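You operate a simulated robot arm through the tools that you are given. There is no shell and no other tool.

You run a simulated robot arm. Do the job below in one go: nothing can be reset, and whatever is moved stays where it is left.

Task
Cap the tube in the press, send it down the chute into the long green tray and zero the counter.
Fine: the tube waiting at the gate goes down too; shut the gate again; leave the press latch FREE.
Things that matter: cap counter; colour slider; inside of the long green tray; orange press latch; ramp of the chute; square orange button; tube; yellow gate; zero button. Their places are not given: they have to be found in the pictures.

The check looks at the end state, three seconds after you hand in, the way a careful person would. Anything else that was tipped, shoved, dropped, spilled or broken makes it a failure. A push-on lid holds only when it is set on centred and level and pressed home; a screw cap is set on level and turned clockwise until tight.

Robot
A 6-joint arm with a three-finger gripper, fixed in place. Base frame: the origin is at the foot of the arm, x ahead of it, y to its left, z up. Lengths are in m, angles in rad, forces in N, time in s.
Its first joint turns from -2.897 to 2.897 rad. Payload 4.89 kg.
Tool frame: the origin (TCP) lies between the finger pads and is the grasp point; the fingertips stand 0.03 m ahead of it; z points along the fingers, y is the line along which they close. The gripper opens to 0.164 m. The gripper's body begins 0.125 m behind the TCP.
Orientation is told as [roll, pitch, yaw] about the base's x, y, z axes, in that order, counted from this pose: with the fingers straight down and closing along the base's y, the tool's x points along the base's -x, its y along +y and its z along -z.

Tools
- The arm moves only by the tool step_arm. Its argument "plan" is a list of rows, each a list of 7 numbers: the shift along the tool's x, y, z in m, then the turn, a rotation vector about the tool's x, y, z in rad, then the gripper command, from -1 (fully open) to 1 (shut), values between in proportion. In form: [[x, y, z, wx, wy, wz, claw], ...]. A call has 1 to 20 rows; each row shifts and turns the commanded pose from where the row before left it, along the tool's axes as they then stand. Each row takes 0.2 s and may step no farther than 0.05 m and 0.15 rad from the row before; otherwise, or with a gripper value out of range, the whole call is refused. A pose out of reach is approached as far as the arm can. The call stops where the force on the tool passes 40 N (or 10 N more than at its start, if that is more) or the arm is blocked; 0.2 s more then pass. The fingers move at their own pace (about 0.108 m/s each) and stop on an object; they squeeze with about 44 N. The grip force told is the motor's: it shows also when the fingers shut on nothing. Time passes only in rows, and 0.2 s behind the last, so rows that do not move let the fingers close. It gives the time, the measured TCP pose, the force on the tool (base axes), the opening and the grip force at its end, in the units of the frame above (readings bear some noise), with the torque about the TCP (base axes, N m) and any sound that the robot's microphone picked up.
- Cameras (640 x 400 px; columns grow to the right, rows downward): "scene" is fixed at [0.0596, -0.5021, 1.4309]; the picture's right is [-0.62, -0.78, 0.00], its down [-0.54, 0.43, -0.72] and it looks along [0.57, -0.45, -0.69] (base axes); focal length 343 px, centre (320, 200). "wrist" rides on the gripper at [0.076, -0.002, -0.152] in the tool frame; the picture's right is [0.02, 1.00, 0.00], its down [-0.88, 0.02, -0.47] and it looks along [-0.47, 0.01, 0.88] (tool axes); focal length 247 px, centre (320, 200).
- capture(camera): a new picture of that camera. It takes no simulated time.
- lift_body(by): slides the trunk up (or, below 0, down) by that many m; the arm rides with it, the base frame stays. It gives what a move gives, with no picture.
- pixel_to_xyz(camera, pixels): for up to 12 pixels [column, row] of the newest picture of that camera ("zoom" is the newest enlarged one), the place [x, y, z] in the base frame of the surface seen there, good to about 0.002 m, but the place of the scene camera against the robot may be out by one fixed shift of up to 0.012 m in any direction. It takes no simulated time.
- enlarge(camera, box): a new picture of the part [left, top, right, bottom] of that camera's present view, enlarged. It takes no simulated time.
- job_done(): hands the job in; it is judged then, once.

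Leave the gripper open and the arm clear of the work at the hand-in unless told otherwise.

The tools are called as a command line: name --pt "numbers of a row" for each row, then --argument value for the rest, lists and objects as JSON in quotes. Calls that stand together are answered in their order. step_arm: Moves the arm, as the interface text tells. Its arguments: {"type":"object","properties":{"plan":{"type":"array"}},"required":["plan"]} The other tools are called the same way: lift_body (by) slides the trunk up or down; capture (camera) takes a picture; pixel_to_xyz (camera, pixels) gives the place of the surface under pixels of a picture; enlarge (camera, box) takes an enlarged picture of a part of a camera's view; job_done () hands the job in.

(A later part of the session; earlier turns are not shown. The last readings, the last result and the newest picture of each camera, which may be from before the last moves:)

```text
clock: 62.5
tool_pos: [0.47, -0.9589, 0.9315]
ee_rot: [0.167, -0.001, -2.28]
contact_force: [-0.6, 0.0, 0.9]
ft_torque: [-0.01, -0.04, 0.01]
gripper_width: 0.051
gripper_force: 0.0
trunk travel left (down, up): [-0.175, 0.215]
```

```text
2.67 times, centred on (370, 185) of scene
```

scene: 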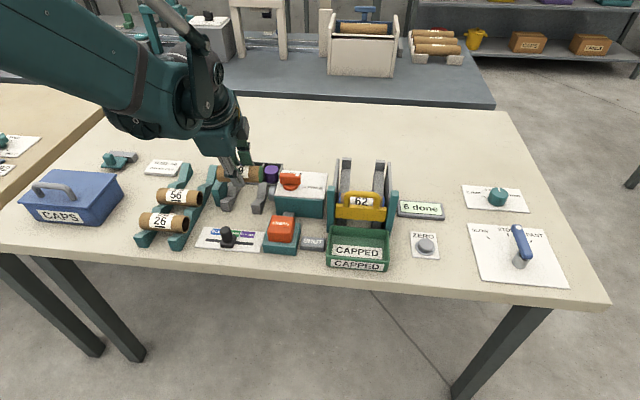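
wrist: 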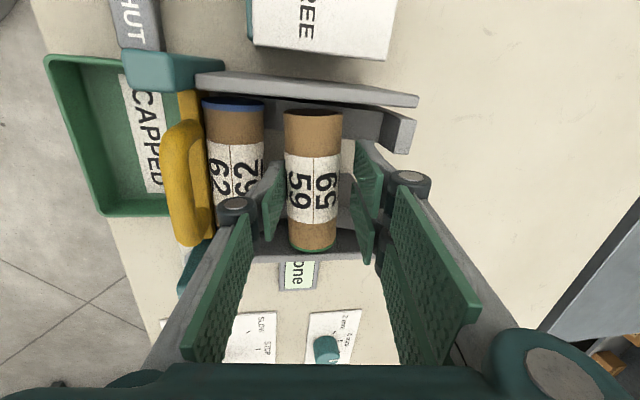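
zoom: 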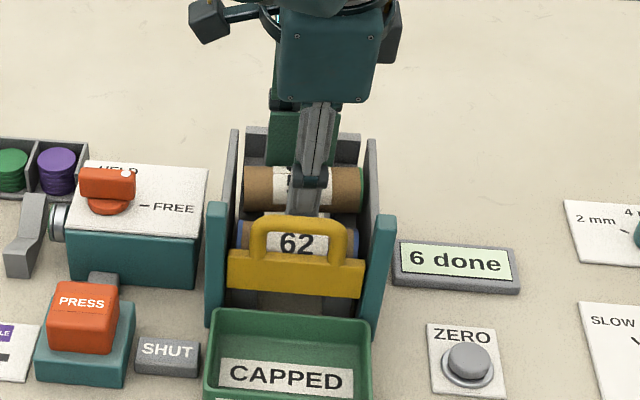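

Tube 59 rolled forward onto the thumb. I withdraw upward along the tool axis, slowly at first.

step_arm --pt "0 0 -0.006 0 0 0 0.38" --pt "0 0 -0.008 0 0 0 0.38" --pt "0 0 -0.01 0 0 0 0.38" --pt "0 0 -0.015 0 0 0 0.38" --pt "0 0 -0.03 0 0 0 0.38" --pt "0 0 -0.04 0 0 0 0.38" --pt "0 0 0 0 0 0 0.38"

capture --camera "wrist"

enlarge --camera "scene" --box '[310, 110, 430, 260]'

```text
clock: 64.1
tool_pos: [0.4554, -0.9452, 1.0393]
ee_rot: [0.167, 0.0, -2.281]
contact_force: [-0.6, 0.2, -0.7]
ft_torque: [-0.01, -0.02, 0.02]
gripper_width: 0.0509
gripper_force: 0.0
trunk travel left (down, up): [-0.175, 0.215]
```

```text
taken
```

wrist: 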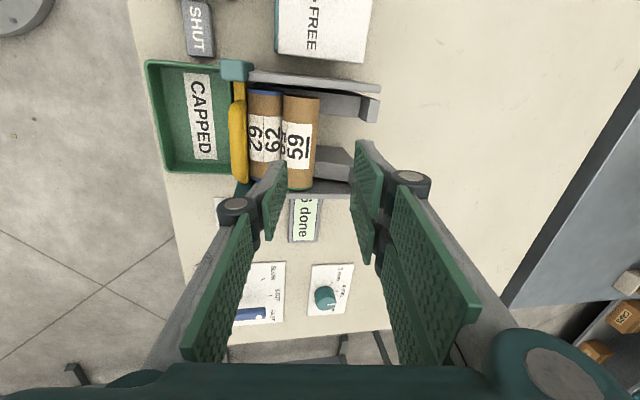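

```text
2.67 times, centred on (370, 185) of scene
```

zoom: 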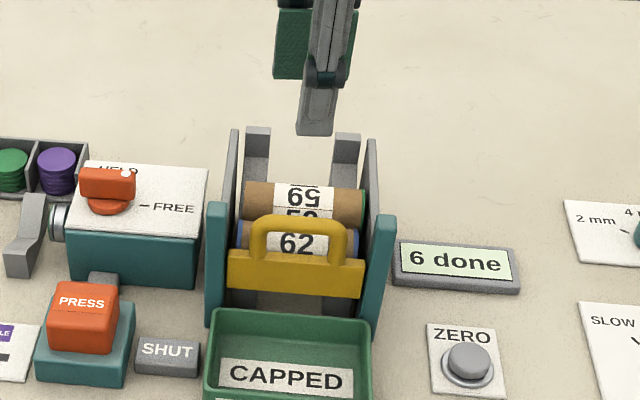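

Both tubes now wait at the gate. I measure the gate handle for the grip.

enlarge --camera "wrist" --box '[140, 40, 340, 220]'

pixel_to_xyz --camera "wrist" --pixels '[[237, 140], [236, 115], [237, 125], [238, 160], [239, 178], [232, 140], [243, 140], [239, 95], [262, 140], [300, 140], [300, 105]]'

```text
2.22 times, centred on (240, 130) of wrist
```

zoom: 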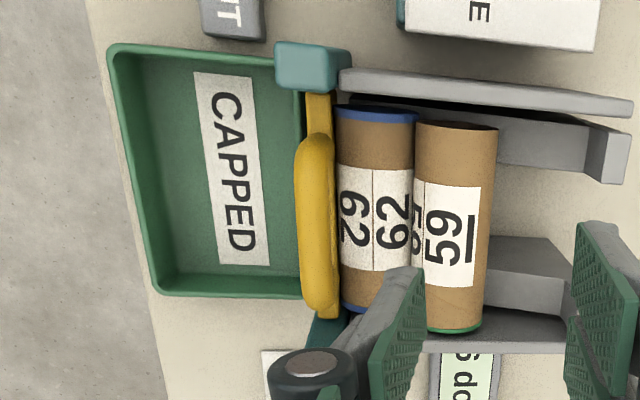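

```text
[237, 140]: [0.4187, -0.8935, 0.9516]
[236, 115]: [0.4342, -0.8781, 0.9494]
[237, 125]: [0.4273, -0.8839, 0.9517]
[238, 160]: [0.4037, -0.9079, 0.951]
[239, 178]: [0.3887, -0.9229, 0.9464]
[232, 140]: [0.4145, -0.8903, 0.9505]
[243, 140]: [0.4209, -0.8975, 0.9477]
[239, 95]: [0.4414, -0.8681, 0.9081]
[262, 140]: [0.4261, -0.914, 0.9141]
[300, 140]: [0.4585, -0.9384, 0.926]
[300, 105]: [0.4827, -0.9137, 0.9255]
```

The handle's top bar is at v 0.8985, z 0.938–0.952, centred at u −0.417. I untilt, move above it, and hover at z 1.00 to check.

step_arm --pt "0 0 0 0.0835 0 0 0.39" --pt "0 0 0 0.0835 0 0 0.39" --pt "0.0029 -0.0309 0 0 0 0 0.39" --pt "0.0029 -0.0309 0 0 0 0 0.39" --pt "0 0 0.035 0 0 0 0.39" --pt "0 0 0 0 0 0 0.39"

capture --camera "wrist"

pixel_to_xyz --camera "wrist" --pixels '[[318, 130], [318, 150], [318, 160], [312, 150], [324, 150], [318, 115], [318, 180], [318, 100]]'

```text
clock: 65.5
tool_pos: [0.4122, -0.9012, 1.0032]
ee_rot: [0.002, 0.0, -2.28]
contact_force: [0.0, 0.6, 0.4]
ft_torque: [-0.11, -0.09, 0.02]
gripper_width: 0.0496
gripper_force: 0.1
trunk travel left (down, up): [-0.175, 0.215]
```

```text
taken
```

wrist: 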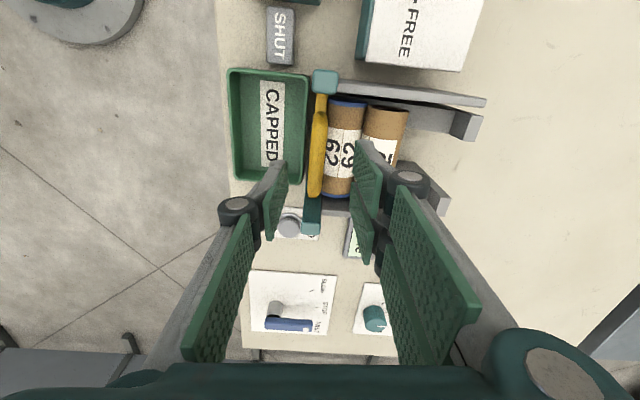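

```text
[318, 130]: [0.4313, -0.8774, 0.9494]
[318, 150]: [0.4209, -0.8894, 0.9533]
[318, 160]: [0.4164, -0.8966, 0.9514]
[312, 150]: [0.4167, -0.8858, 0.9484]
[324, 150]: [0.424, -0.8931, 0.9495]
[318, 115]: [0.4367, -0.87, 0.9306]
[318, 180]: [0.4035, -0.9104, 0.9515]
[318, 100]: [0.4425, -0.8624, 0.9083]
```

The handle is centred between the fingers. I lower 44 mm and close on it.

step_arm --pt "0 -0.001 0.02 0 0 0 0.39" --pt "0 0 0.014 0 0 0 0.39" --pt "0 0 0.01 0 0 0 0.39" --pt "0 0 0 0 0 0 0.39" --pt "0 0 0 0 0 0 1" --pt "0 0 0 0 0 0 1" --pt "0 0 0 0 0 0 1"

capture --camera "wrist"

enlarge --camera "scene" --box '[310, 110, 430, 260]'

```text
clock: 67.1
tool_pos: [0.4107, -0.8993, 0.9604]
ee_rot: [-0.001, 0.0, -2.279]
contact_force: [-16.9, 20.9, -2.8]
ft_torque: [0.23, 0.21, -1.87]
gripper_width: 0.0158
gripper_force: 44.6
trunk travel left (down, up): [-0.175, 0.215]
```

```text
taken
```

wrist: 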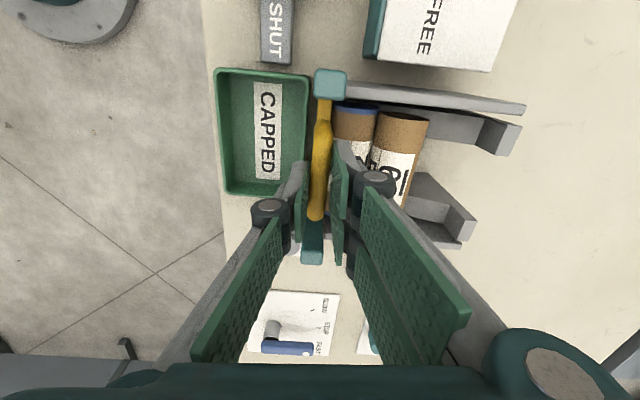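

```text
2.67 times, centred on (370, 185) of scene
```

zoom: 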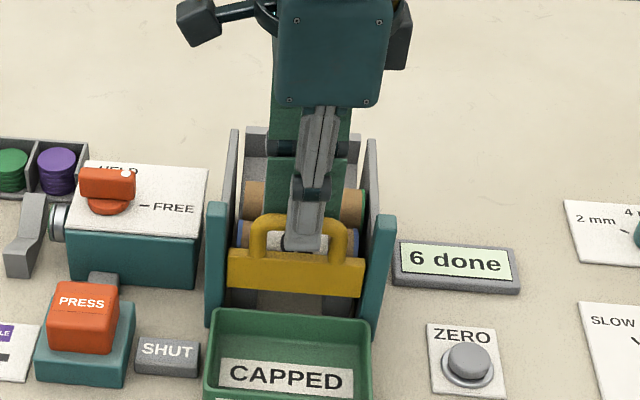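

Gripped, but there is a side force (27 N toward the front) and some twist. I ease the pose by 1 mm and 0.03 rad before lifting.

step_arm --pt "0 -0.001 0 0 0 0.02 1" --pt "0 0 0 0 0 0 1"

```text
clock: 67.7
tool_pos: [0.41, -0.8997, 0.9612]
ee_rot: [0.001, -0.001, -2.299]
contact_force: [-17.2, 17.0, -2.9]
ft_torque: [0.12, 0.2, -1.81]
gripper_width: 0.0152
gripper_force: 44.7
trunk travel left (down, up): [-0.175, 0.215]
```

step_arm --pt "0 -0.001 0 0 0 0.02 1" --pt "0 0 -0.003 0 0 0 1" --pt "0 0 -0.003 0 0 0 1"

enlarge --camera "scene" --box '[310, 110, 430, 260]'

```text
clock: 68.5
tool_pos: [0.4089, -0.9007, 0.9658]
ee_rot: [0.002, -0.001, -2.319]
contact_force: [-12.8, 9.0, -2.5]
ft_torque: [-0.11, 0.17, -1.82]
gripper_width: 0.0143
gripper_force: 45.9
trunk travel left (down, up): [-0.175, 0.215]
```

```text
2.67 times, centred on (370, 185) of scene
```

zoom: 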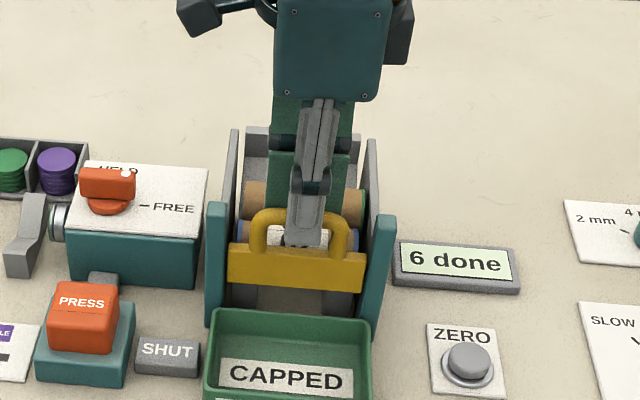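

The load is light and the gate follows upward. I keep lifting in 6 mm steps with a bit more alignment.

step_arm --pt "0 -0.0005 -0.006 0 0 0.01 1" --pt "0 0 -0.006 0 0 0 1" --pt "0 0 -0.006 0 0 0 1" --pt "0 0 0 0 0 0 1"

capture --camera "wrist"

enlarge --camera "scene" --box '[310, 110, 430, 260]'

```text
clock: 69.5
tool_pos: [0.4091, -0.8996, 0.9835]
ee_rot: [0.002, 0.0, -2.329]
contact_force: [-8.3, 4.9, -0.1]
ft_torque: [0.06, -0.04, -1.89]
gripper_width: 0.0138
gripper_force: 44.9
trunk travel left (down, up): [-0.175, 0.215]
```

```text
taken
```

wrist: 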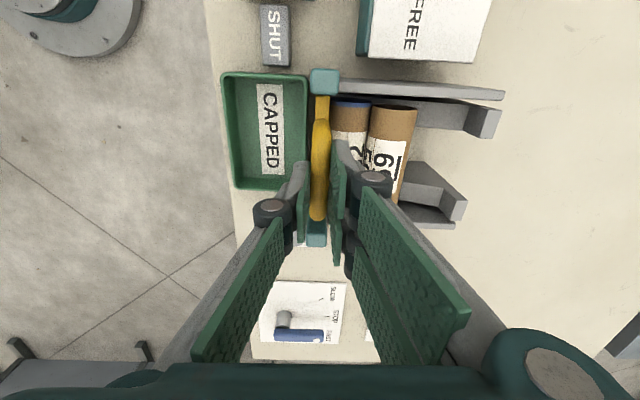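

```text
2.67 times, centred on (370, 185) of scene
```

zoom: 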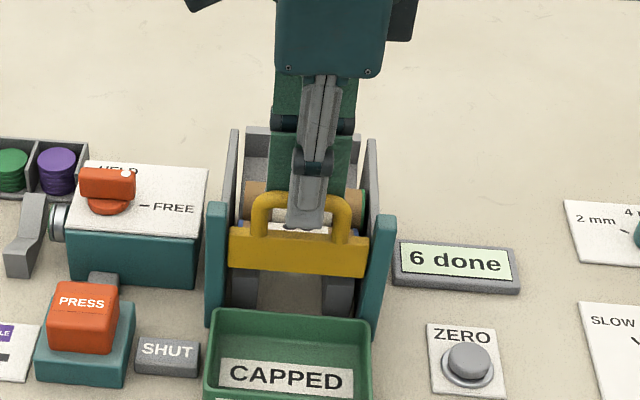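

The gate slides up (about 22 mm so far). I go on.

step_arm --pt "0 0 -0.006 0 0 0 1" --pt "0 0 -0.006 0 0 0 1" --pt "0 0 -0.006 0 0 0 1" --pt "0 0 0 0 0 0 1"

enlarge --camera "scene" --box '[310, 110, 430, 260]'

```text
clock: 70.5
tool_pos: [0.4094, -0.899, 1.0018]
ee_rot: [0.002, -0.001, -2.33]
contact_force: [-6.0, -1.5, 1.0]
ft_torque: [-0.18, 0.1, -1.92]
gripper_width: 0.014
gripper_force: 44.7
trunk travel left (down, up): [-0.175, 0.215]
```

```text
2.67 times, centred on (370, 185) of scene
```

zoom: 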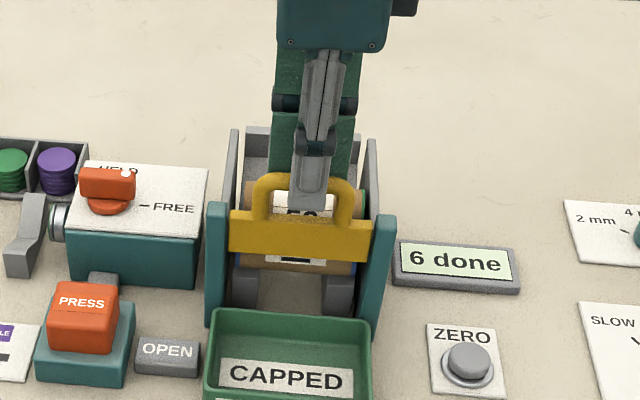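

The sign now reads OPEN, and the tubes start to show under the gate. I raise it further.

step_arm --pt "0 0 -0.005 0 0 0 1" --pt "0 0 -0.005 0 0 0 1" --pt "0 0 0 0 0 0 1" --pt "0 0 0 0 0 0 1" --pt "0 0 0 0 0 0 1"

capture --camera "scene"

enlarge --camera "scene" --box '[310, 130, 430, 280]'

```text
clock: 71.4
tool_pos: [0.409, -0.8999, 1.0084]
ee_rot: [-0.001, -0.001, -2.331]
contact_force: [0.6, 1.8, -18.6]
ft_torque: [-0.19, -0.11, -1.9]
gripper_width: 0.0141
gripper_force: 44.7
trunk travel left (down, up): [-0.175, 0.215]
stopped in row 4: the force on the tool passed its limit at 41 N (the readings are from after the stop); the commanded pose is now the measured one
```

```text
taken
```

scene: 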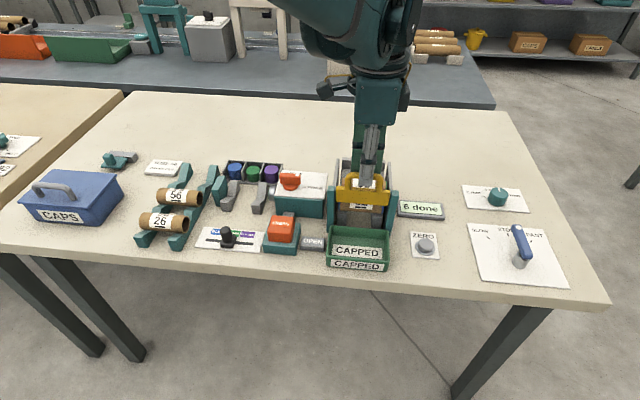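

```text
2.67 times, centred on (370, 205) of scene
```

zoom: 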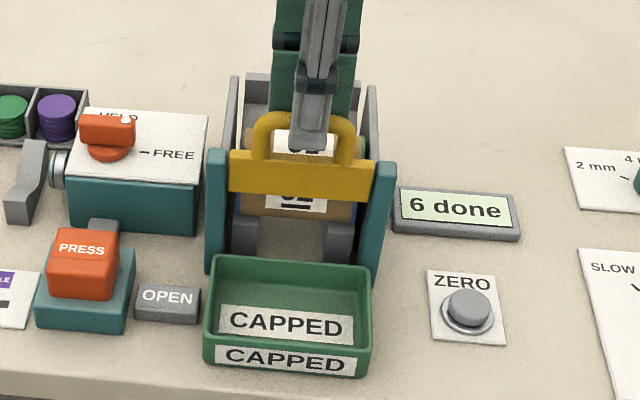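

The gate is at its upper stop and the sign says OPEN, but the tubes have not rolled yet. I let time pass and look from the wrist.

step_arm --pt "0 0 0.001 0 0 0 1" --pt "0 0 0 0 0 0 1" --pt "0 0 0 0 0 0 1" --pt "0 0 0 0 0 0 1" --pt "0 0 0 0 0 0 1"

capture --camera "wrist"

enlarge --camera "scene" --box '[325, 150, 405, 250]'

```text
clock: 72.6
tool_pos: [0.4098, -0.9004, 1.0094]
ee_rot: [0.0, 0.0, -2.329]
contact_force: [-0.9, -0.9, -10.9]
ft_torque: [-0.32, 0.18, -1.88]
gripper_width: 0.0137
gripper_force: 44.8
trunk travel left (down, up): [-0.175, 0.215]
```

```text
taken
```

wrist: 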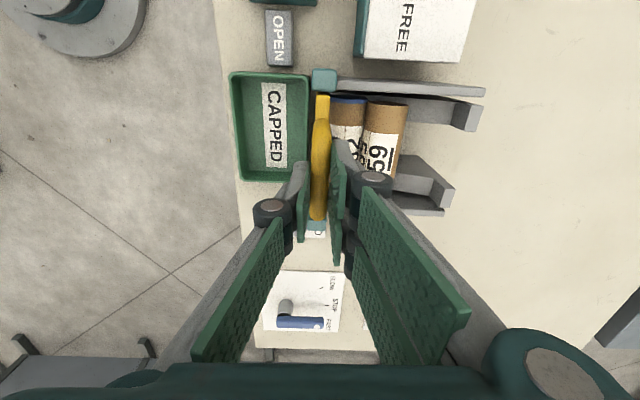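

```text
4.00 times, centred on (365, 200) of scene
```

zoom: 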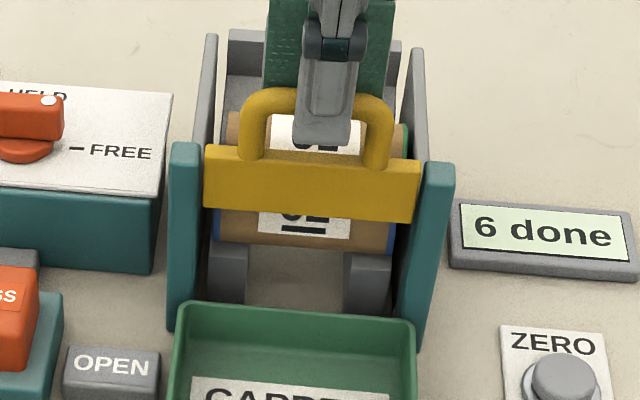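

capture --camera "scene"

enlarge --camera "scene" --box '[335, 160, 400, 230]'

pixel_to_xyz --camera "zoom" --pixels '[[250, 150], [250, 190], [250, 225], [400, 190], [400, 235], [300, 260], [200, 260], [360, 270], [240, 290], [300, 130], [200, 340], [420, 345]]'

```text
taken
```

scene: 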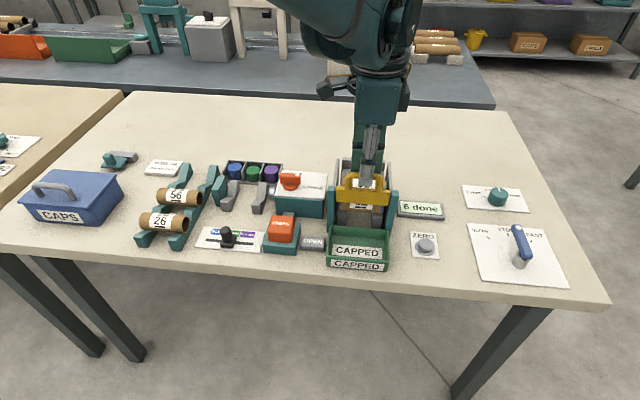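

```text
5.71 times, centred on (368, 195) of scene
```

zoom: 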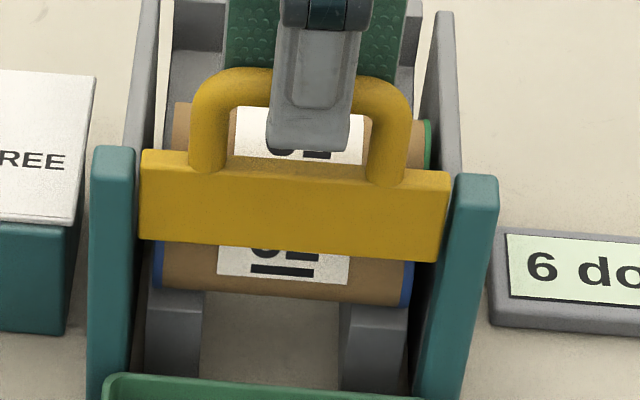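

```text
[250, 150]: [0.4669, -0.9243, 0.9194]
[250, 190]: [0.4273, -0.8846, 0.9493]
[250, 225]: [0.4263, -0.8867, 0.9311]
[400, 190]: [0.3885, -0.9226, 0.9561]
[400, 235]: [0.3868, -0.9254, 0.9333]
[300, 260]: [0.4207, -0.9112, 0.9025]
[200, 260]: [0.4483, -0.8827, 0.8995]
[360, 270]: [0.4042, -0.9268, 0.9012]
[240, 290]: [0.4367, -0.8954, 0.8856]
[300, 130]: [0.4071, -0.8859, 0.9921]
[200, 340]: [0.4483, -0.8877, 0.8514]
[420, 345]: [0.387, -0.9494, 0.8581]
```

The gate's lower edge is above the tube top, yet tube 62 hasn't moved. I look closer at what holds it.

enlarge --camera "wrist" --box '[270, 60, 420, 220]'

enlarge --camera "scene" --box '[335, 195, 395, 245]'

pixel_to_xyz --camera "zoom" --pixels '[[160, 130], [155, 150], [150, 180], [150, 210], [420, 150], [420, 180], [300, 150], [300, 60], [300, 90], [200, 50], [200, 100], [420, 220]]'

```text
2.50 times, centred on (345, 140) of wrist
```

zoom: 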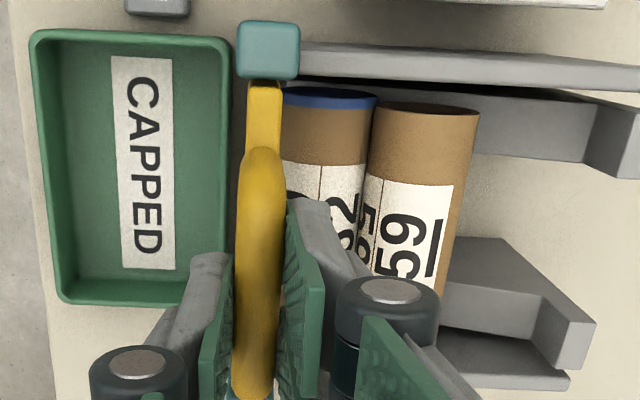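

```text
8.00 times, centred on (365, 220) of scene
```

zoom: 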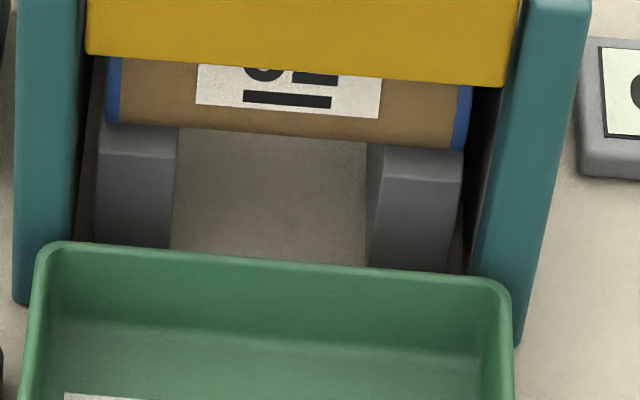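

```text
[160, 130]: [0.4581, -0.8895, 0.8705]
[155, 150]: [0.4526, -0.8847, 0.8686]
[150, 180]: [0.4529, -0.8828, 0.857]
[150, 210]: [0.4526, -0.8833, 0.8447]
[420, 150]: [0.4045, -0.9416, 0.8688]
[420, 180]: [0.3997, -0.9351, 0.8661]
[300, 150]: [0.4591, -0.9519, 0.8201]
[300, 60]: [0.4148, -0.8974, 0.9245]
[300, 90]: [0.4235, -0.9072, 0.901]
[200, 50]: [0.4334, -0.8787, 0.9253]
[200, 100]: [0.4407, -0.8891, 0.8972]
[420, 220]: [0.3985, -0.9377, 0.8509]
```

Nothing visible blocks the tube. I wait 2 more seconds holding the gate up, then compare.

step_arm --pt "0 0 0 0 0 0 1" --pt "0 0 0 0 0 0 1" --pt "0 0 0 0 0 0 1" --pt "0 0 0 0 0 0 1" --pt "0 0 0 0 0 0 1" --pt "0 0 0 0 0 0 1" --pt "0 0 0 0 0 0 1" --pt "0 0 0 0 0 0 1" --pt "0 0 0 0 0 0 1" --pt "0 0 0 0 0 0 1"

enlarge --camera "scene" --box '[335, 195, 395, 245]'

pixel_to_xyz --camera "zoom" --pixels '[[300, 90], [200, 100], [150, 90], [420, 110]]'

```text
clock: 74.8
tool_pos: [0.41, -0.9, 1.0091]
ee_rot: [0.0, 0.001, -2.328]
contact_force: [-1.5, -2.5, -8.1]
ft_torque: [-0.3, 0.11, -1.95]
gripper_width: 0.0141
gripper_force: 44.6
trunk travel left (down, up): [-0.175, 0.215]
```

```text
8.00 times, centred on (365, 220) of scene
```

zoom: 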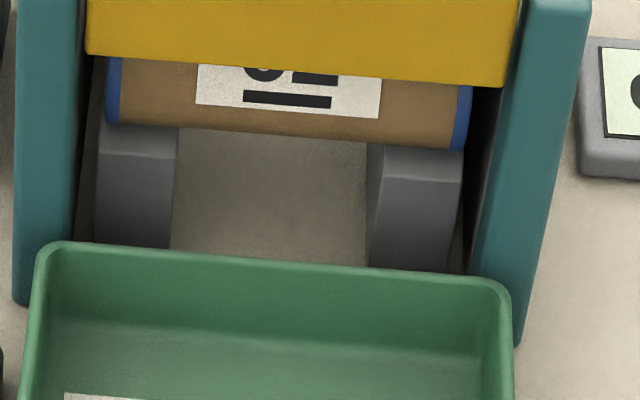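

```text
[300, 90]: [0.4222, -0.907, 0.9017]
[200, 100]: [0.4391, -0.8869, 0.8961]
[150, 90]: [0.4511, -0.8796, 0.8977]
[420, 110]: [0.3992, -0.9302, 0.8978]
```

capture --camera "wrist"

pixel_to_xyz --camera "wrist" --pixels '[[335, 108], [345, 110], [355, 112], [340, 125], [350, 130], [375, 112], [385, 115], [395, 118], [380, 140], [322, 100], [326, 105], [318, 105]]'

```text
taken
```

wrist: 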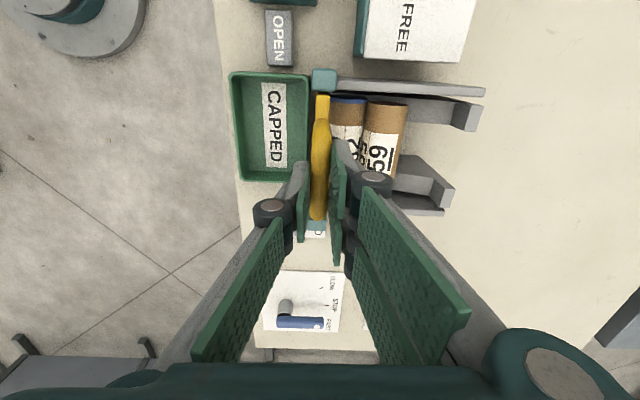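

```text
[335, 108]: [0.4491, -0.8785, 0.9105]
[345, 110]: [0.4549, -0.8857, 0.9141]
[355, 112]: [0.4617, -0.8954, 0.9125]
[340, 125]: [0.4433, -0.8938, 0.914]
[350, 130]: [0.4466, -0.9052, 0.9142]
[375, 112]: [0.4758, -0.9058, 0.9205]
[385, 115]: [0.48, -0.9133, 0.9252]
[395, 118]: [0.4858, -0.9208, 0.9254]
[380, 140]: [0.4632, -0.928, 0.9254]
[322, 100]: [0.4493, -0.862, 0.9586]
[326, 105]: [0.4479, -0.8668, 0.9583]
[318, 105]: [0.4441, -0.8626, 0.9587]
```

Tube 62 is free of the gate by 5 mm, straight, and still at rest. I test whether the gate stays up by itself: I open the fingers just a little without moving.

step_arm --pt "0 0 0.001 0 0 0 1" --pt "0 0 0 0 0 0 0.75" --pt "0 0 0 0 0 0 0.75" --pt "0 0 0 0 0 0 0.75"

enlarge --camera "scene" --box '[310, 130, 430, 280]'

capture --camera "wrist"

```text
clock: 75.8
tool_pos: [0.4089, -0.9005, 1.0084]
ee_rot: [-0.001, 0.0, -2.328]
contact_force: [0.1, 0.4, -0.1]
ft_torque: [-0.02, 0.01, 0.01]
gripper_width: 0.0208
gripper_force: 0.0
trunk travel left (down, up): [-0.175, 0.215]
```

```text
2.67 times, centred on (370, 205) of scene
```

zoom: 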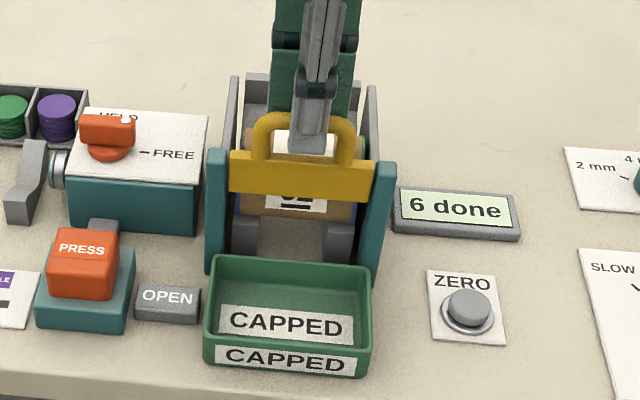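

```text
taken
```

wrist: 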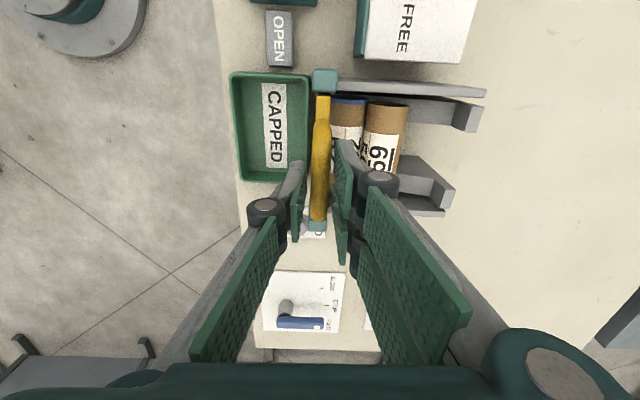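

The gate stays up by itself. I open more, rise clear, and look at the tubes from above.

step_arm --pt "0 0 0 0 0 0 0.5" --pt "0 0 -0.01 0 0 0 0.5" --pt "0 0 -0.02 0 0 0 0.5" --pt "0 0 -0.03 0 0 0 0.5" --pt "0 0 0 0 0 0 0.5"

capture --camera "wrist"

enlarge --camera "scene" --box '[325, 130, 405, 250]'

```text
clock: 77.0
tool_pos: [0.409, -0.8991, 1.0692]
ee_rot: [-0.001, 0.002, -2.327]
contact_force: [0.0, -0.1, -0.3]
ft_torque: [-0.05, 0.0, -0.02]
gripper_width: 0.0409
gripper_force: 0.1
trunk travel left (down, up): [-0.175, 0.215]
```

```text
taken
```

wrist: 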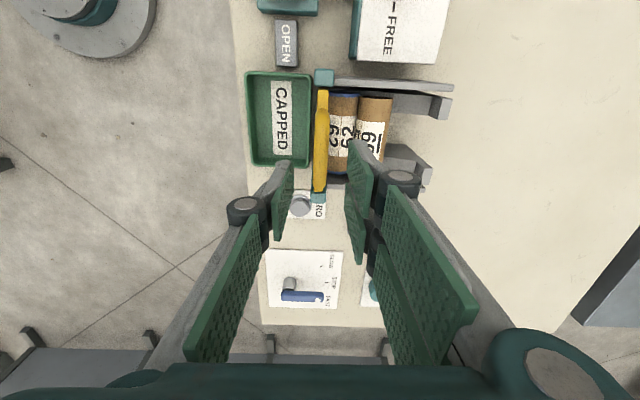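

```text
3.33 times, centred on (365, 190) of scene
```

zoom: 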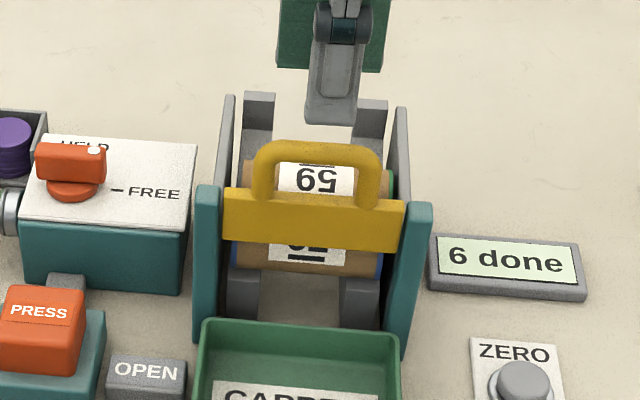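

The tubes need a nudge. I close the fingers, go behind tube 59 (between the walls, above the rails), with a 0.17 tilt, to push it gently down the slope.

step_arm --pt "0 0 0 0 0 -0.049 1" --pt "-0.0019 0.0354 0 0 0 0 1" --pt "-0.0019 0.0354 0 0 0 0 1" --pt "-0.0019 0.0354 0 0 0 0 1" --pt "0 0 0 -0.085 0 0 1" --pt "0 0 0 -0.085 0 0 1" --pt "0 -0.0056 0.0325 0 0 0 1" --pt "0 -0.0056 0.0325 0 0 0 1" --pt "0 -0.0056 0.0325 0 0 0 1" --pt "0 0 0 0 0 0 1"

capture --camera "wrist"

enlarge --camera "scene" --box '[310, 110, 430, 260]'

```text
clock: 79.2
tool_pos: [0.4859, -0.9736, 0.9691]
ee_rot: [0.169, 0.0, -2.28]
contact_force: [0.4, -0.3, -1.1]
ft_torque: [0.08, 0.02, 0.01]
gripper_width: 0.0
gripper_force: 44.2
trunk travel left (down, up): [-0.175, 0.215]
```

```text
taken
```

wrist: 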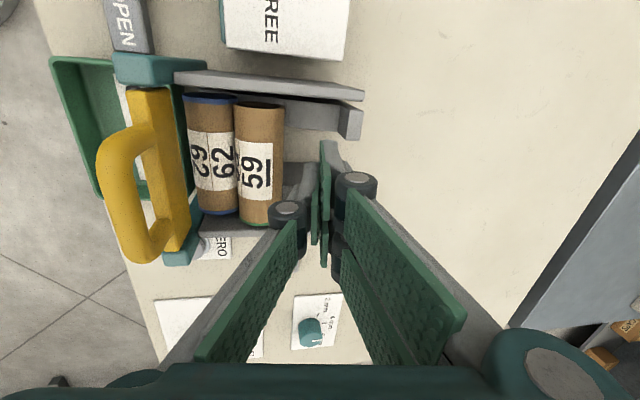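

```text
2.67 times, centred on (370, 185) of scene
```

zoom: 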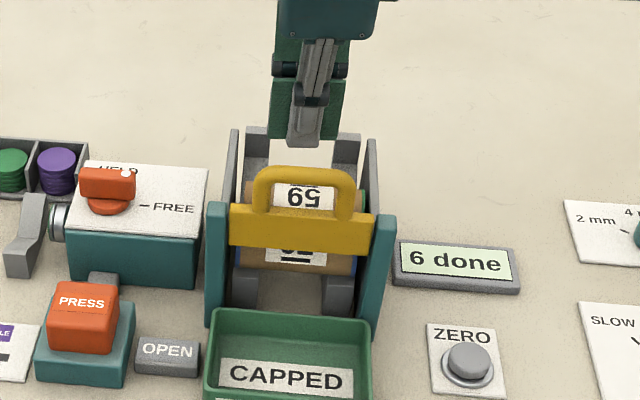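

I zoom in on the tubes and gate once more before pushing.

enlarge --camera "wrist" --box '[90, 50, 340, 270]'

```text
1.82 times, centred on (215, 160) of wrist
```

zoom: 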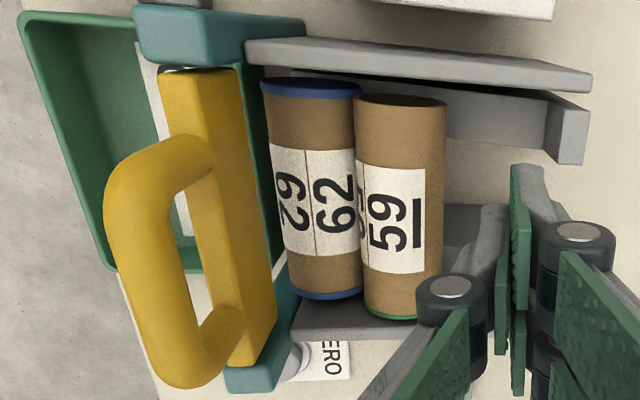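

It all looks free. I lower behind tube 59 and close the 15 mm gap.

step_arm --pt "0 -0.0027 0.0157 0 0 0 1" --pt "0 -0.0027 0.0157 0 0 0 1" --pt "0 -0.005 0.0005 0 0 0 1" --pt "0 -0.004 0.0004 0 0 0 1" --pt "0 0 0 0 0 0 1"

capture --camera "wrist"

```text
clock: 80.4
tool_pos: [0.48, -0.9665, 0.9366]
ee_rot: [0.173, 0.0, -2.28]
contact_force: [0.1, -0.4, 0.3]
ft_torque: [-0.02, 0.03, -0.02]
gripper_width: 0.0001
gripper_force: 44.2
trunk travel left (down, up): [-0.175, 0.215]
```

```text
taken
```

wrist: 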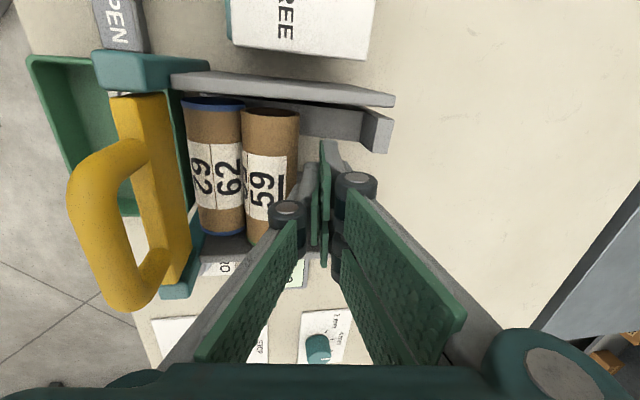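

There's no contact yet. I push on in 3 mm steps down the slope.

step_arm --pt "0 -0.003 0.0003 0 0 0 1" --pt "0 -0.003 0.0003 0 0 0 1" --pt "0 -0.003 0.0003 0 0 0 1" --pt "0 0 0 0 0 0 1"

enlarge --camera "scene" --box '[310, 130, 430, 280]'

```text
clock: 81.4
tool_pos: [0.471, -0.9615, 0.932]
ee_rot: [0.172, -0.002, -2.279]
contact_force: [-0.3, 0.9, -0.3]
ft_torque: [-0.01, -0.01, 0.01]
gripper_width: 0.0
gripper_force: 43.7
trunk travel left (down, up): [-0.175, 0.215]
```

```text
2.67 times, centred on (370, 205) of scene
```

zoom: 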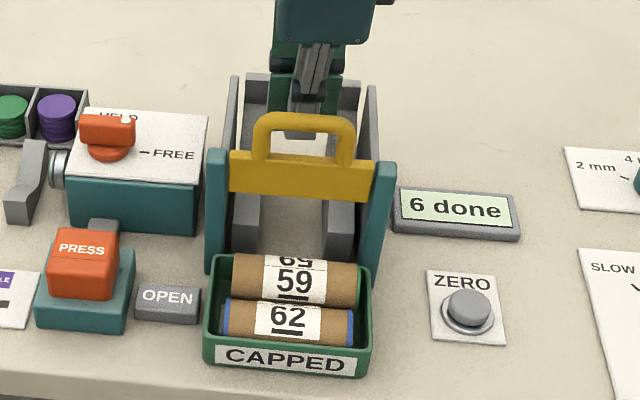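

Both tubes rolled down into the tray. I check how they lie and that the green cap is still on.

enlarge --camera "scene" --box '[325, 215, 395, 275]'

pixel_to_xyz --camera "zoom" --pixels '[[320, 110], [320, 150], [300, 80], [300, 210], [320, 180], [150, 110], [450, 130], [150, 190], [470, 230]]'

```text
6.67 times, centred on (360, 245) of scene
```

zoom: 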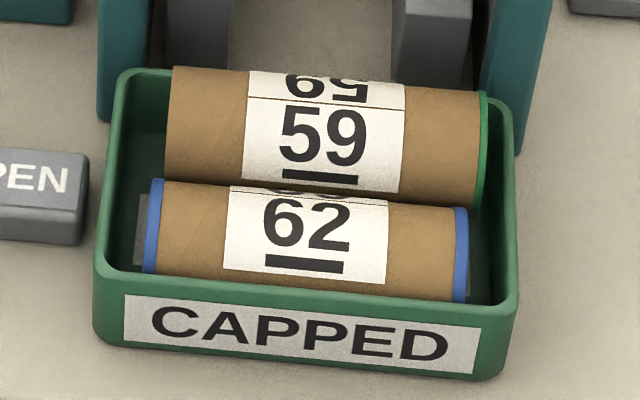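

```text
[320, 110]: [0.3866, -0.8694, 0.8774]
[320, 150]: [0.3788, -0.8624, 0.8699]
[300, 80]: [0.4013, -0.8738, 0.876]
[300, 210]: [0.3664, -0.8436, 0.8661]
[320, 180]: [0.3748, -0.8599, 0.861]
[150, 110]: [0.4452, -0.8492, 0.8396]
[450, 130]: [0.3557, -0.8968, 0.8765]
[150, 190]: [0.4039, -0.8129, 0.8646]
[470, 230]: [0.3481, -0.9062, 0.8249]
```

Tube 59 (green cap on) and tube 62 (blue) are both in the tray. Next I shut the gate: I rise, untilt and go above the handle, which is now at z ≈ 1.0.

step_arm --pt "0 0.0068 -0.0394 0 0 0 0.39" --pt "0 0.0068 -0.0394 0 0 0 0.39" --pt "0 0.0075 -0.0434 0 0 0 0.39" --pt "0 0 0 0.085 0 0 0.39" --pt "0 0 0 0.086 0 0 0.39" --pt "0.004 -0.0421 0 0 0 0 0.39" --pt "0.004 -0.0421 0 0 0 0.02 0.39" --pt "0 0 0 0 0 0 0.39"

capture --camera "wrist"

enlarge --camera "scene" --box '[310, 110, 430, 280]'

```text
clock: 83.2
tool_pos: [0.4146, -0.8991, 1.057]
ee_rot: [-0.001, 0.0, -2.301]
contact_force: [-0.4, 0.7, 1.7]
ft_torque: [-0.15, -0.09, -0.05]
gripper_width: 0.0503
gripper_force: 0.1
trunk travel left (down, up): [-0.175, 0.215]
```

```text
taken
```

wrist: 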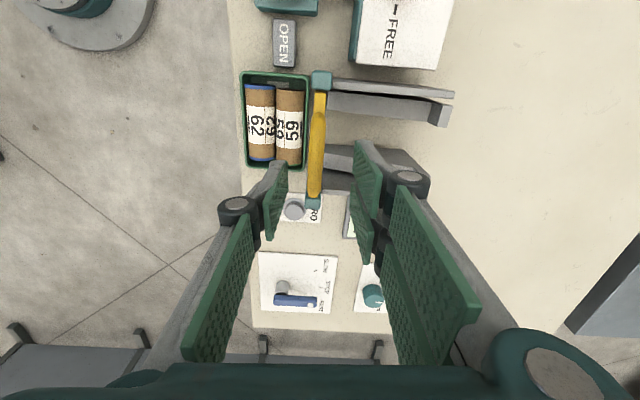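

```text
2.35 times, centred on (370, 195) of scene
```

zoom: 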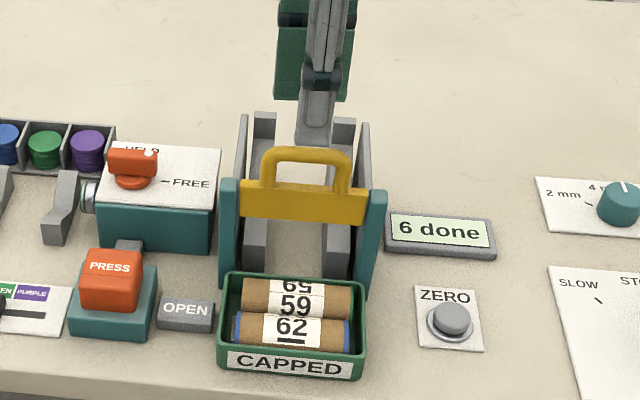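

pixel_to_xyz --camera "wrist" --pixels '[[317, 120], [317, 150], [317, 180], [311, 150], [322, 150], [317, 112], [316, 195], [290, 110], [262, 110], [304, 100], [247, 110], [305, 140]]'

enlarge --camera "wrist" --box '[230, 60, 340, 180]'

```text
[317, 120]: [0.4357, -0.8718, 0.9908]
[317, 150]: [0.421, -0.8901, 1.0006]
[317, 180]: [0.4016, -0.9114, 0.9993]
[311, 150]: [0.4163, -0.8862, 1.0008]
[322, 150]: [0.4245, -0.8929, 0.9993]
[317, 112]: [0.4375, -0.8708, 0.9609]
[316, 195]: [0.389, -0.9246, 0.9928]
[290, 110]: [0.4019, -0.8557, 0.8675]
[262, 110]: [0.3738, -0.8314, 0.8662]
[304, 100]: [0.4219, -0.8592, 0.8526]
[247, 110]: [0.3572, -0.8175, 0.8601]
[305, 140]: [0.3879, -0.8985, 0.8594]
```

```text
3.33 times, centred on (285, 120) of wrist
```

zoom: 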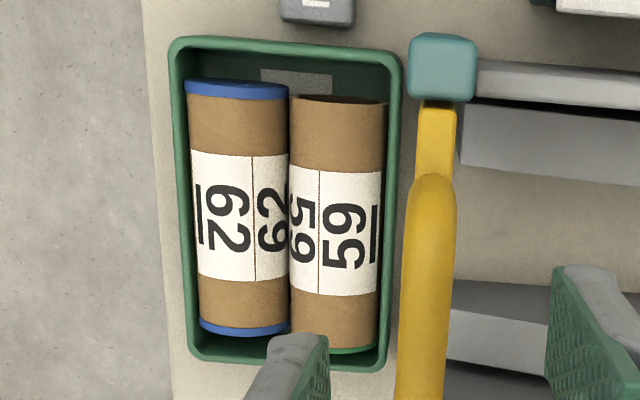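

Both tubes have settled flat on the tray floor (tops at z 0.867). The handle centre is at v 0.8975. I lower onto it and grip.

step_arm --pt "0 -0.0018 0.024 0 0 0 0.39" --pt "0 0 0.024 0 0 0 0.39" --pt "0 0 0 0 0 0 0.39" --pt "0 0 0 0 0 0 1" --pt "0 0 0 0 0 0 1" --pt "0 0 0 0 0 0 1"

```text
clock: 84.5
tool_pos: [0.4125, -0.8987, 1.0081]
ee_rot: [-0.003, 0.0, -2.302]
contact_force: [-2.7, 7.4, -4.6]
ft_torque: [-0.03, -0.42, -1.99]
gripper_width: 0.0158
gripper_force: 44.6
trunk travel left (down, up): [-0.175, 0.215]
stopped in row 6: the force on the tool passed its limit at 42 N (the readings are from after the stop); the commanded pose is now the measured one
```

The handle is gripped. I lower the gate about 48 mm in small steps.

step_arm --pt "0 0 0.006 0 0 0 1" --pt "0 0 0.006 0 0 0 1" --pt "0 0 0.006 0 0 0 1" --pt "0 0 0.006 0 0 0 1" --pt "0 0 0.006 0 0 0 1" --pt "0 0 0.006 0 0 0 1" --pt "0 0 0.005 0 0 0 1" --pt "0 0 0.003 0 0 0 1" --pt "0 0 0 0 0 0 1"

enlarge --camera "scene" --box '[310, 110, 430, 280]'

```text
clock: 86.5
tool_pos: [0.4114, -0.8984, 0.9648]
ee_rot: [-0.003, 0.0, -2.302]
contact_force: [-8.9, 8.9, -0.9]
ft_torque: [-0.25, 0.01, -1.84]
gripper_width: 0.0155
gripper_force: 44.6
trunk travel left (down, up): [-0.175, 0.215]
```

```text
2.35 times, centred on (370, 195) of scene
```

zoom: 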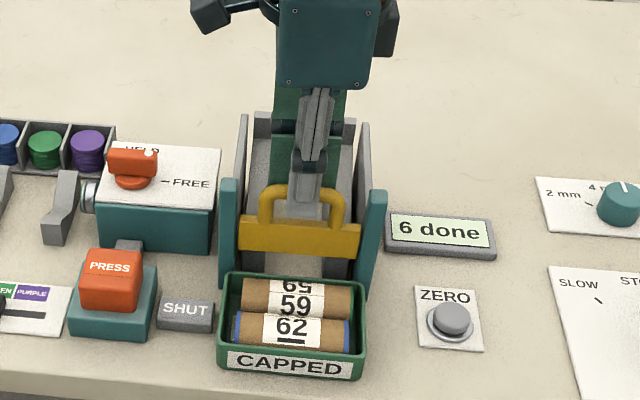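

The sign reads SHUT. I lower the last few mm slowly until the gate bottoms.

step_arm --pt "0 0 0.0015 0 0 0 1" --pt "0 0 0.0015 0 0 0 1" --pt "0 0 0.0015 0 0 0 1" --pt "0 0 0 0 0 0 1"

```text
clock: 87.5
tool_pos: [0.4117, -0.8977, 0.9604]
ee_rot: [-0.002, 0.001, -2.303]
contact_force: [-13.9, 14.4, -1.8]
ft_torque: [0.07, -0.03, -1.79]
gripper_width: 0.0152
gripper_force: 45.3
trunk travel left (down, up): [-0.175, 0.215]
```

step_arm --pt "0 0 0.001 0 0 0 1" --pt "0 0 0.001 0 0 0 1" --pt "0 0 0.001 0 0 0 1" --pt "0 0 0 0 0 0 1"

```text
clock: 88.5
tool_pos: [0.4113, -0.8986, 0.957]
ee_rot: [-0.001, -0.001, -2.304]
contact_force: [-11.4, 8.4, 16.8]
ft_torque: [0.15, -0.45, -1.93]
gripper_width: 0.0154
gripper_force: 45.4
trunk travel left (down, up): [-0.175, 0.215]
```

The gate has bottomed (16.8 N up). I open the fingers, rise and look.

step_arm --pt "0 0 0 0 0 0 0.7" --pt "0 0 0 0 0 0 0.39" --pt "0 0 -0.01 0 0 0 0.39" --pt "0 0 -0.03 0 0 0 0.39" --pt "0 0 -0.04 0 0 0 0.39" --pt "0 0 -0.03 0 0 0 0.39" --pt "0 0 0 0 0 0 0.39"

capture --camera "wrist"

enlarge --camera "scene" --box '[310, 130, 450, 280]'

```text
clock: 90.1
tool_pos: [0.4128, -0.8979, 1.0678]
ee_rot: [-0.003, 0.0, -2.3]
contact_force: [0.9, 1.0, 0.7]
ft_torque: [-0.06, -0.03, 0.05]
gripper_width: 0.0502
gripper_force: 0.1
trunk travel left (down, up): [-0.175, 0.215]
```

```text
taken
```

wrist: 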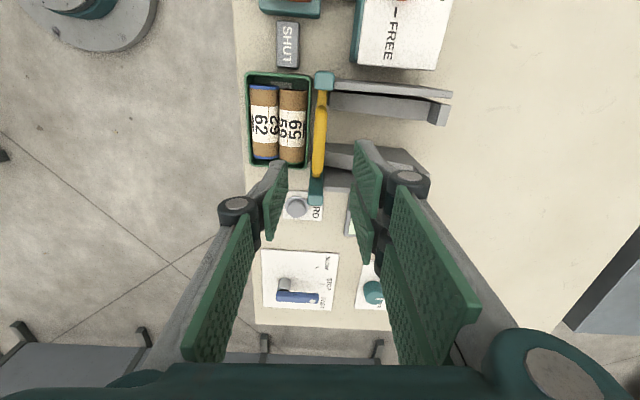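

```text
2.67 times, centred on (380, 205) of scene
```

zoom: 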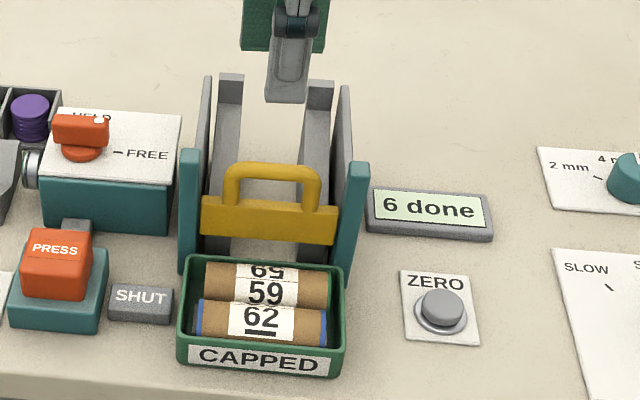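

The gate is shut, and both tubes are in the tray. Last is the ZERO button at about (0.283, -0.974, 0.842). I close the fingers and move above it.

step_arm --pt "-0.0355 -0.0122 0 0 0 0 1" --pt "-0.0355 -0.0122 0 0 0 0 1" --pt "-0.0355 -0.0122 0 0 0 0 1" --pt "-0.0355 -0.0122 0 0 0 -0.022 1" --pt "0 0 0.05 0 0 0 1" --pt "0 0 0.05 0 0 0 1" --pt "0 0 0 0 0 0 1"

capture --camera "wrist"

enlarge --camera "scene" --box '[360, 150, 480, 280]'

```text
clock: 91.7
tool_pos: [0.2831, -0.9726, 0.9664]
ee_rot: [-0.003, 0.001, -2.279]
contact_force: [-0.6, -0.1, -0.8]
ft_torque: [0.03, 0.06, -0.01]
gripper_width: 0.0
gripper_force: 44.2
trunk travel left (down, up): [-0.175, 0.215]
```

```text
taken
```

wrist: 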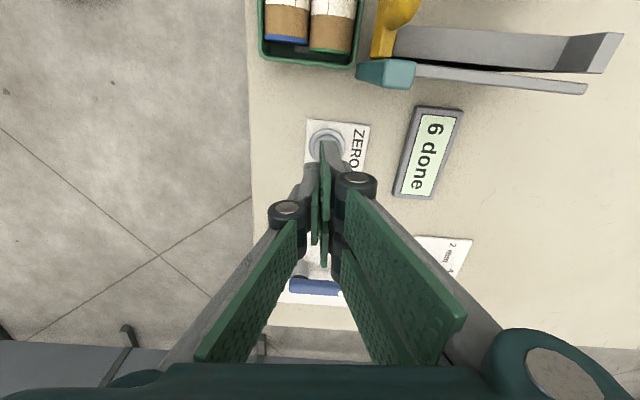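

```text
3.08 times, centred on (420, 215) of scene
```

zoom: 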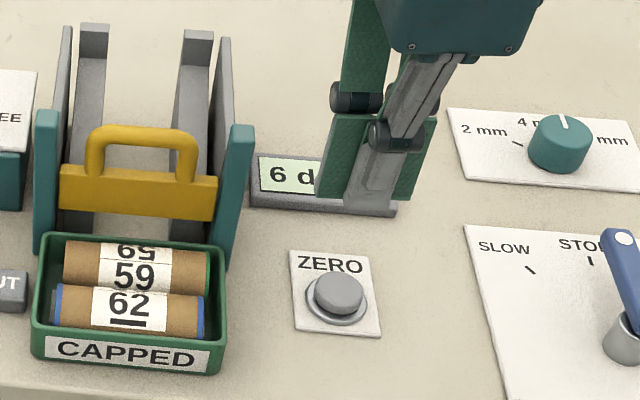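

enlarge --camera "wrist" --box '[290, 105, 390, 185]'

pixel_to_xyz --camera "wrist" --pixels '[[316, 140], [325, 136], [335, 140], [316, 150], [310, 145], [325, 128], [342, 146]]'

```text
5.00 times, centred on (340, 145) of wrist
```

zoom: 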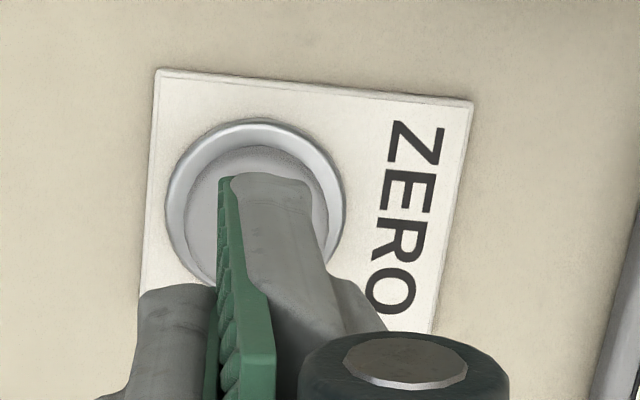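

```text
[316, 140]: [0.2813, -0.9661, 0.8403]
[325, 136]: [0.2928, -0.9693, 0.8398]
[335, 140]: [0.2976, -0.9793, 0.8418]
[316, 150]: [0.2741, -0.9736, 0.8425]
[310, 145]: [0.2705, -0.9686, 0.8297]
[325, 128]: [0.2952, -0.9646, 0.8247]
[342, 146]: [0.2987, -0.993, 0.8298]
```

The button centre is near (0.2845, -0.981). I shift 5–6 mm and descend to just above it.

step_arm --pt "-0.005 0.006 0.02 0 0 0 1" --pt "0 0 0.035 0 0 0 1" --pt "0 0 0.025 0 0 0 1" --pt "0 0 0 0 0 0 1"

enlarge --camera "scene" --box '[360, 150, 480, 280]'

```text
clock: 92.7
tool_pos: [0.284, -0.9783, 0.8874]
ee_rot: [-0.004, 0.001, -2.28]
contact_force: [-0.4, -0.3, -1.3]
ft_torque: [0.07, 0.01, 0.03]
gripper_width: 0.0
gripper_force: 44.2
trunk travel left (down, up): [-0.175, 0.215]
```

```text
3.08 times, centred on (420, 215) of scene
```

zoom: 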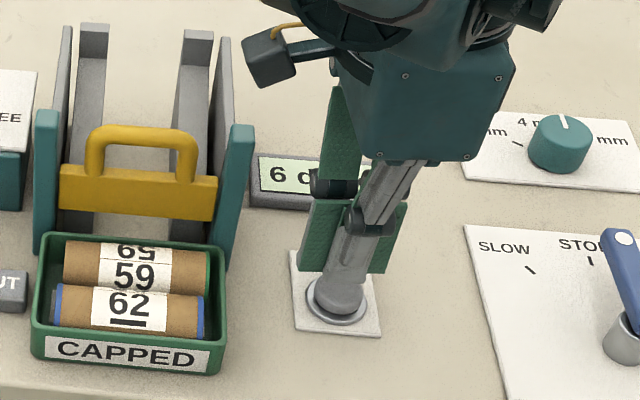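

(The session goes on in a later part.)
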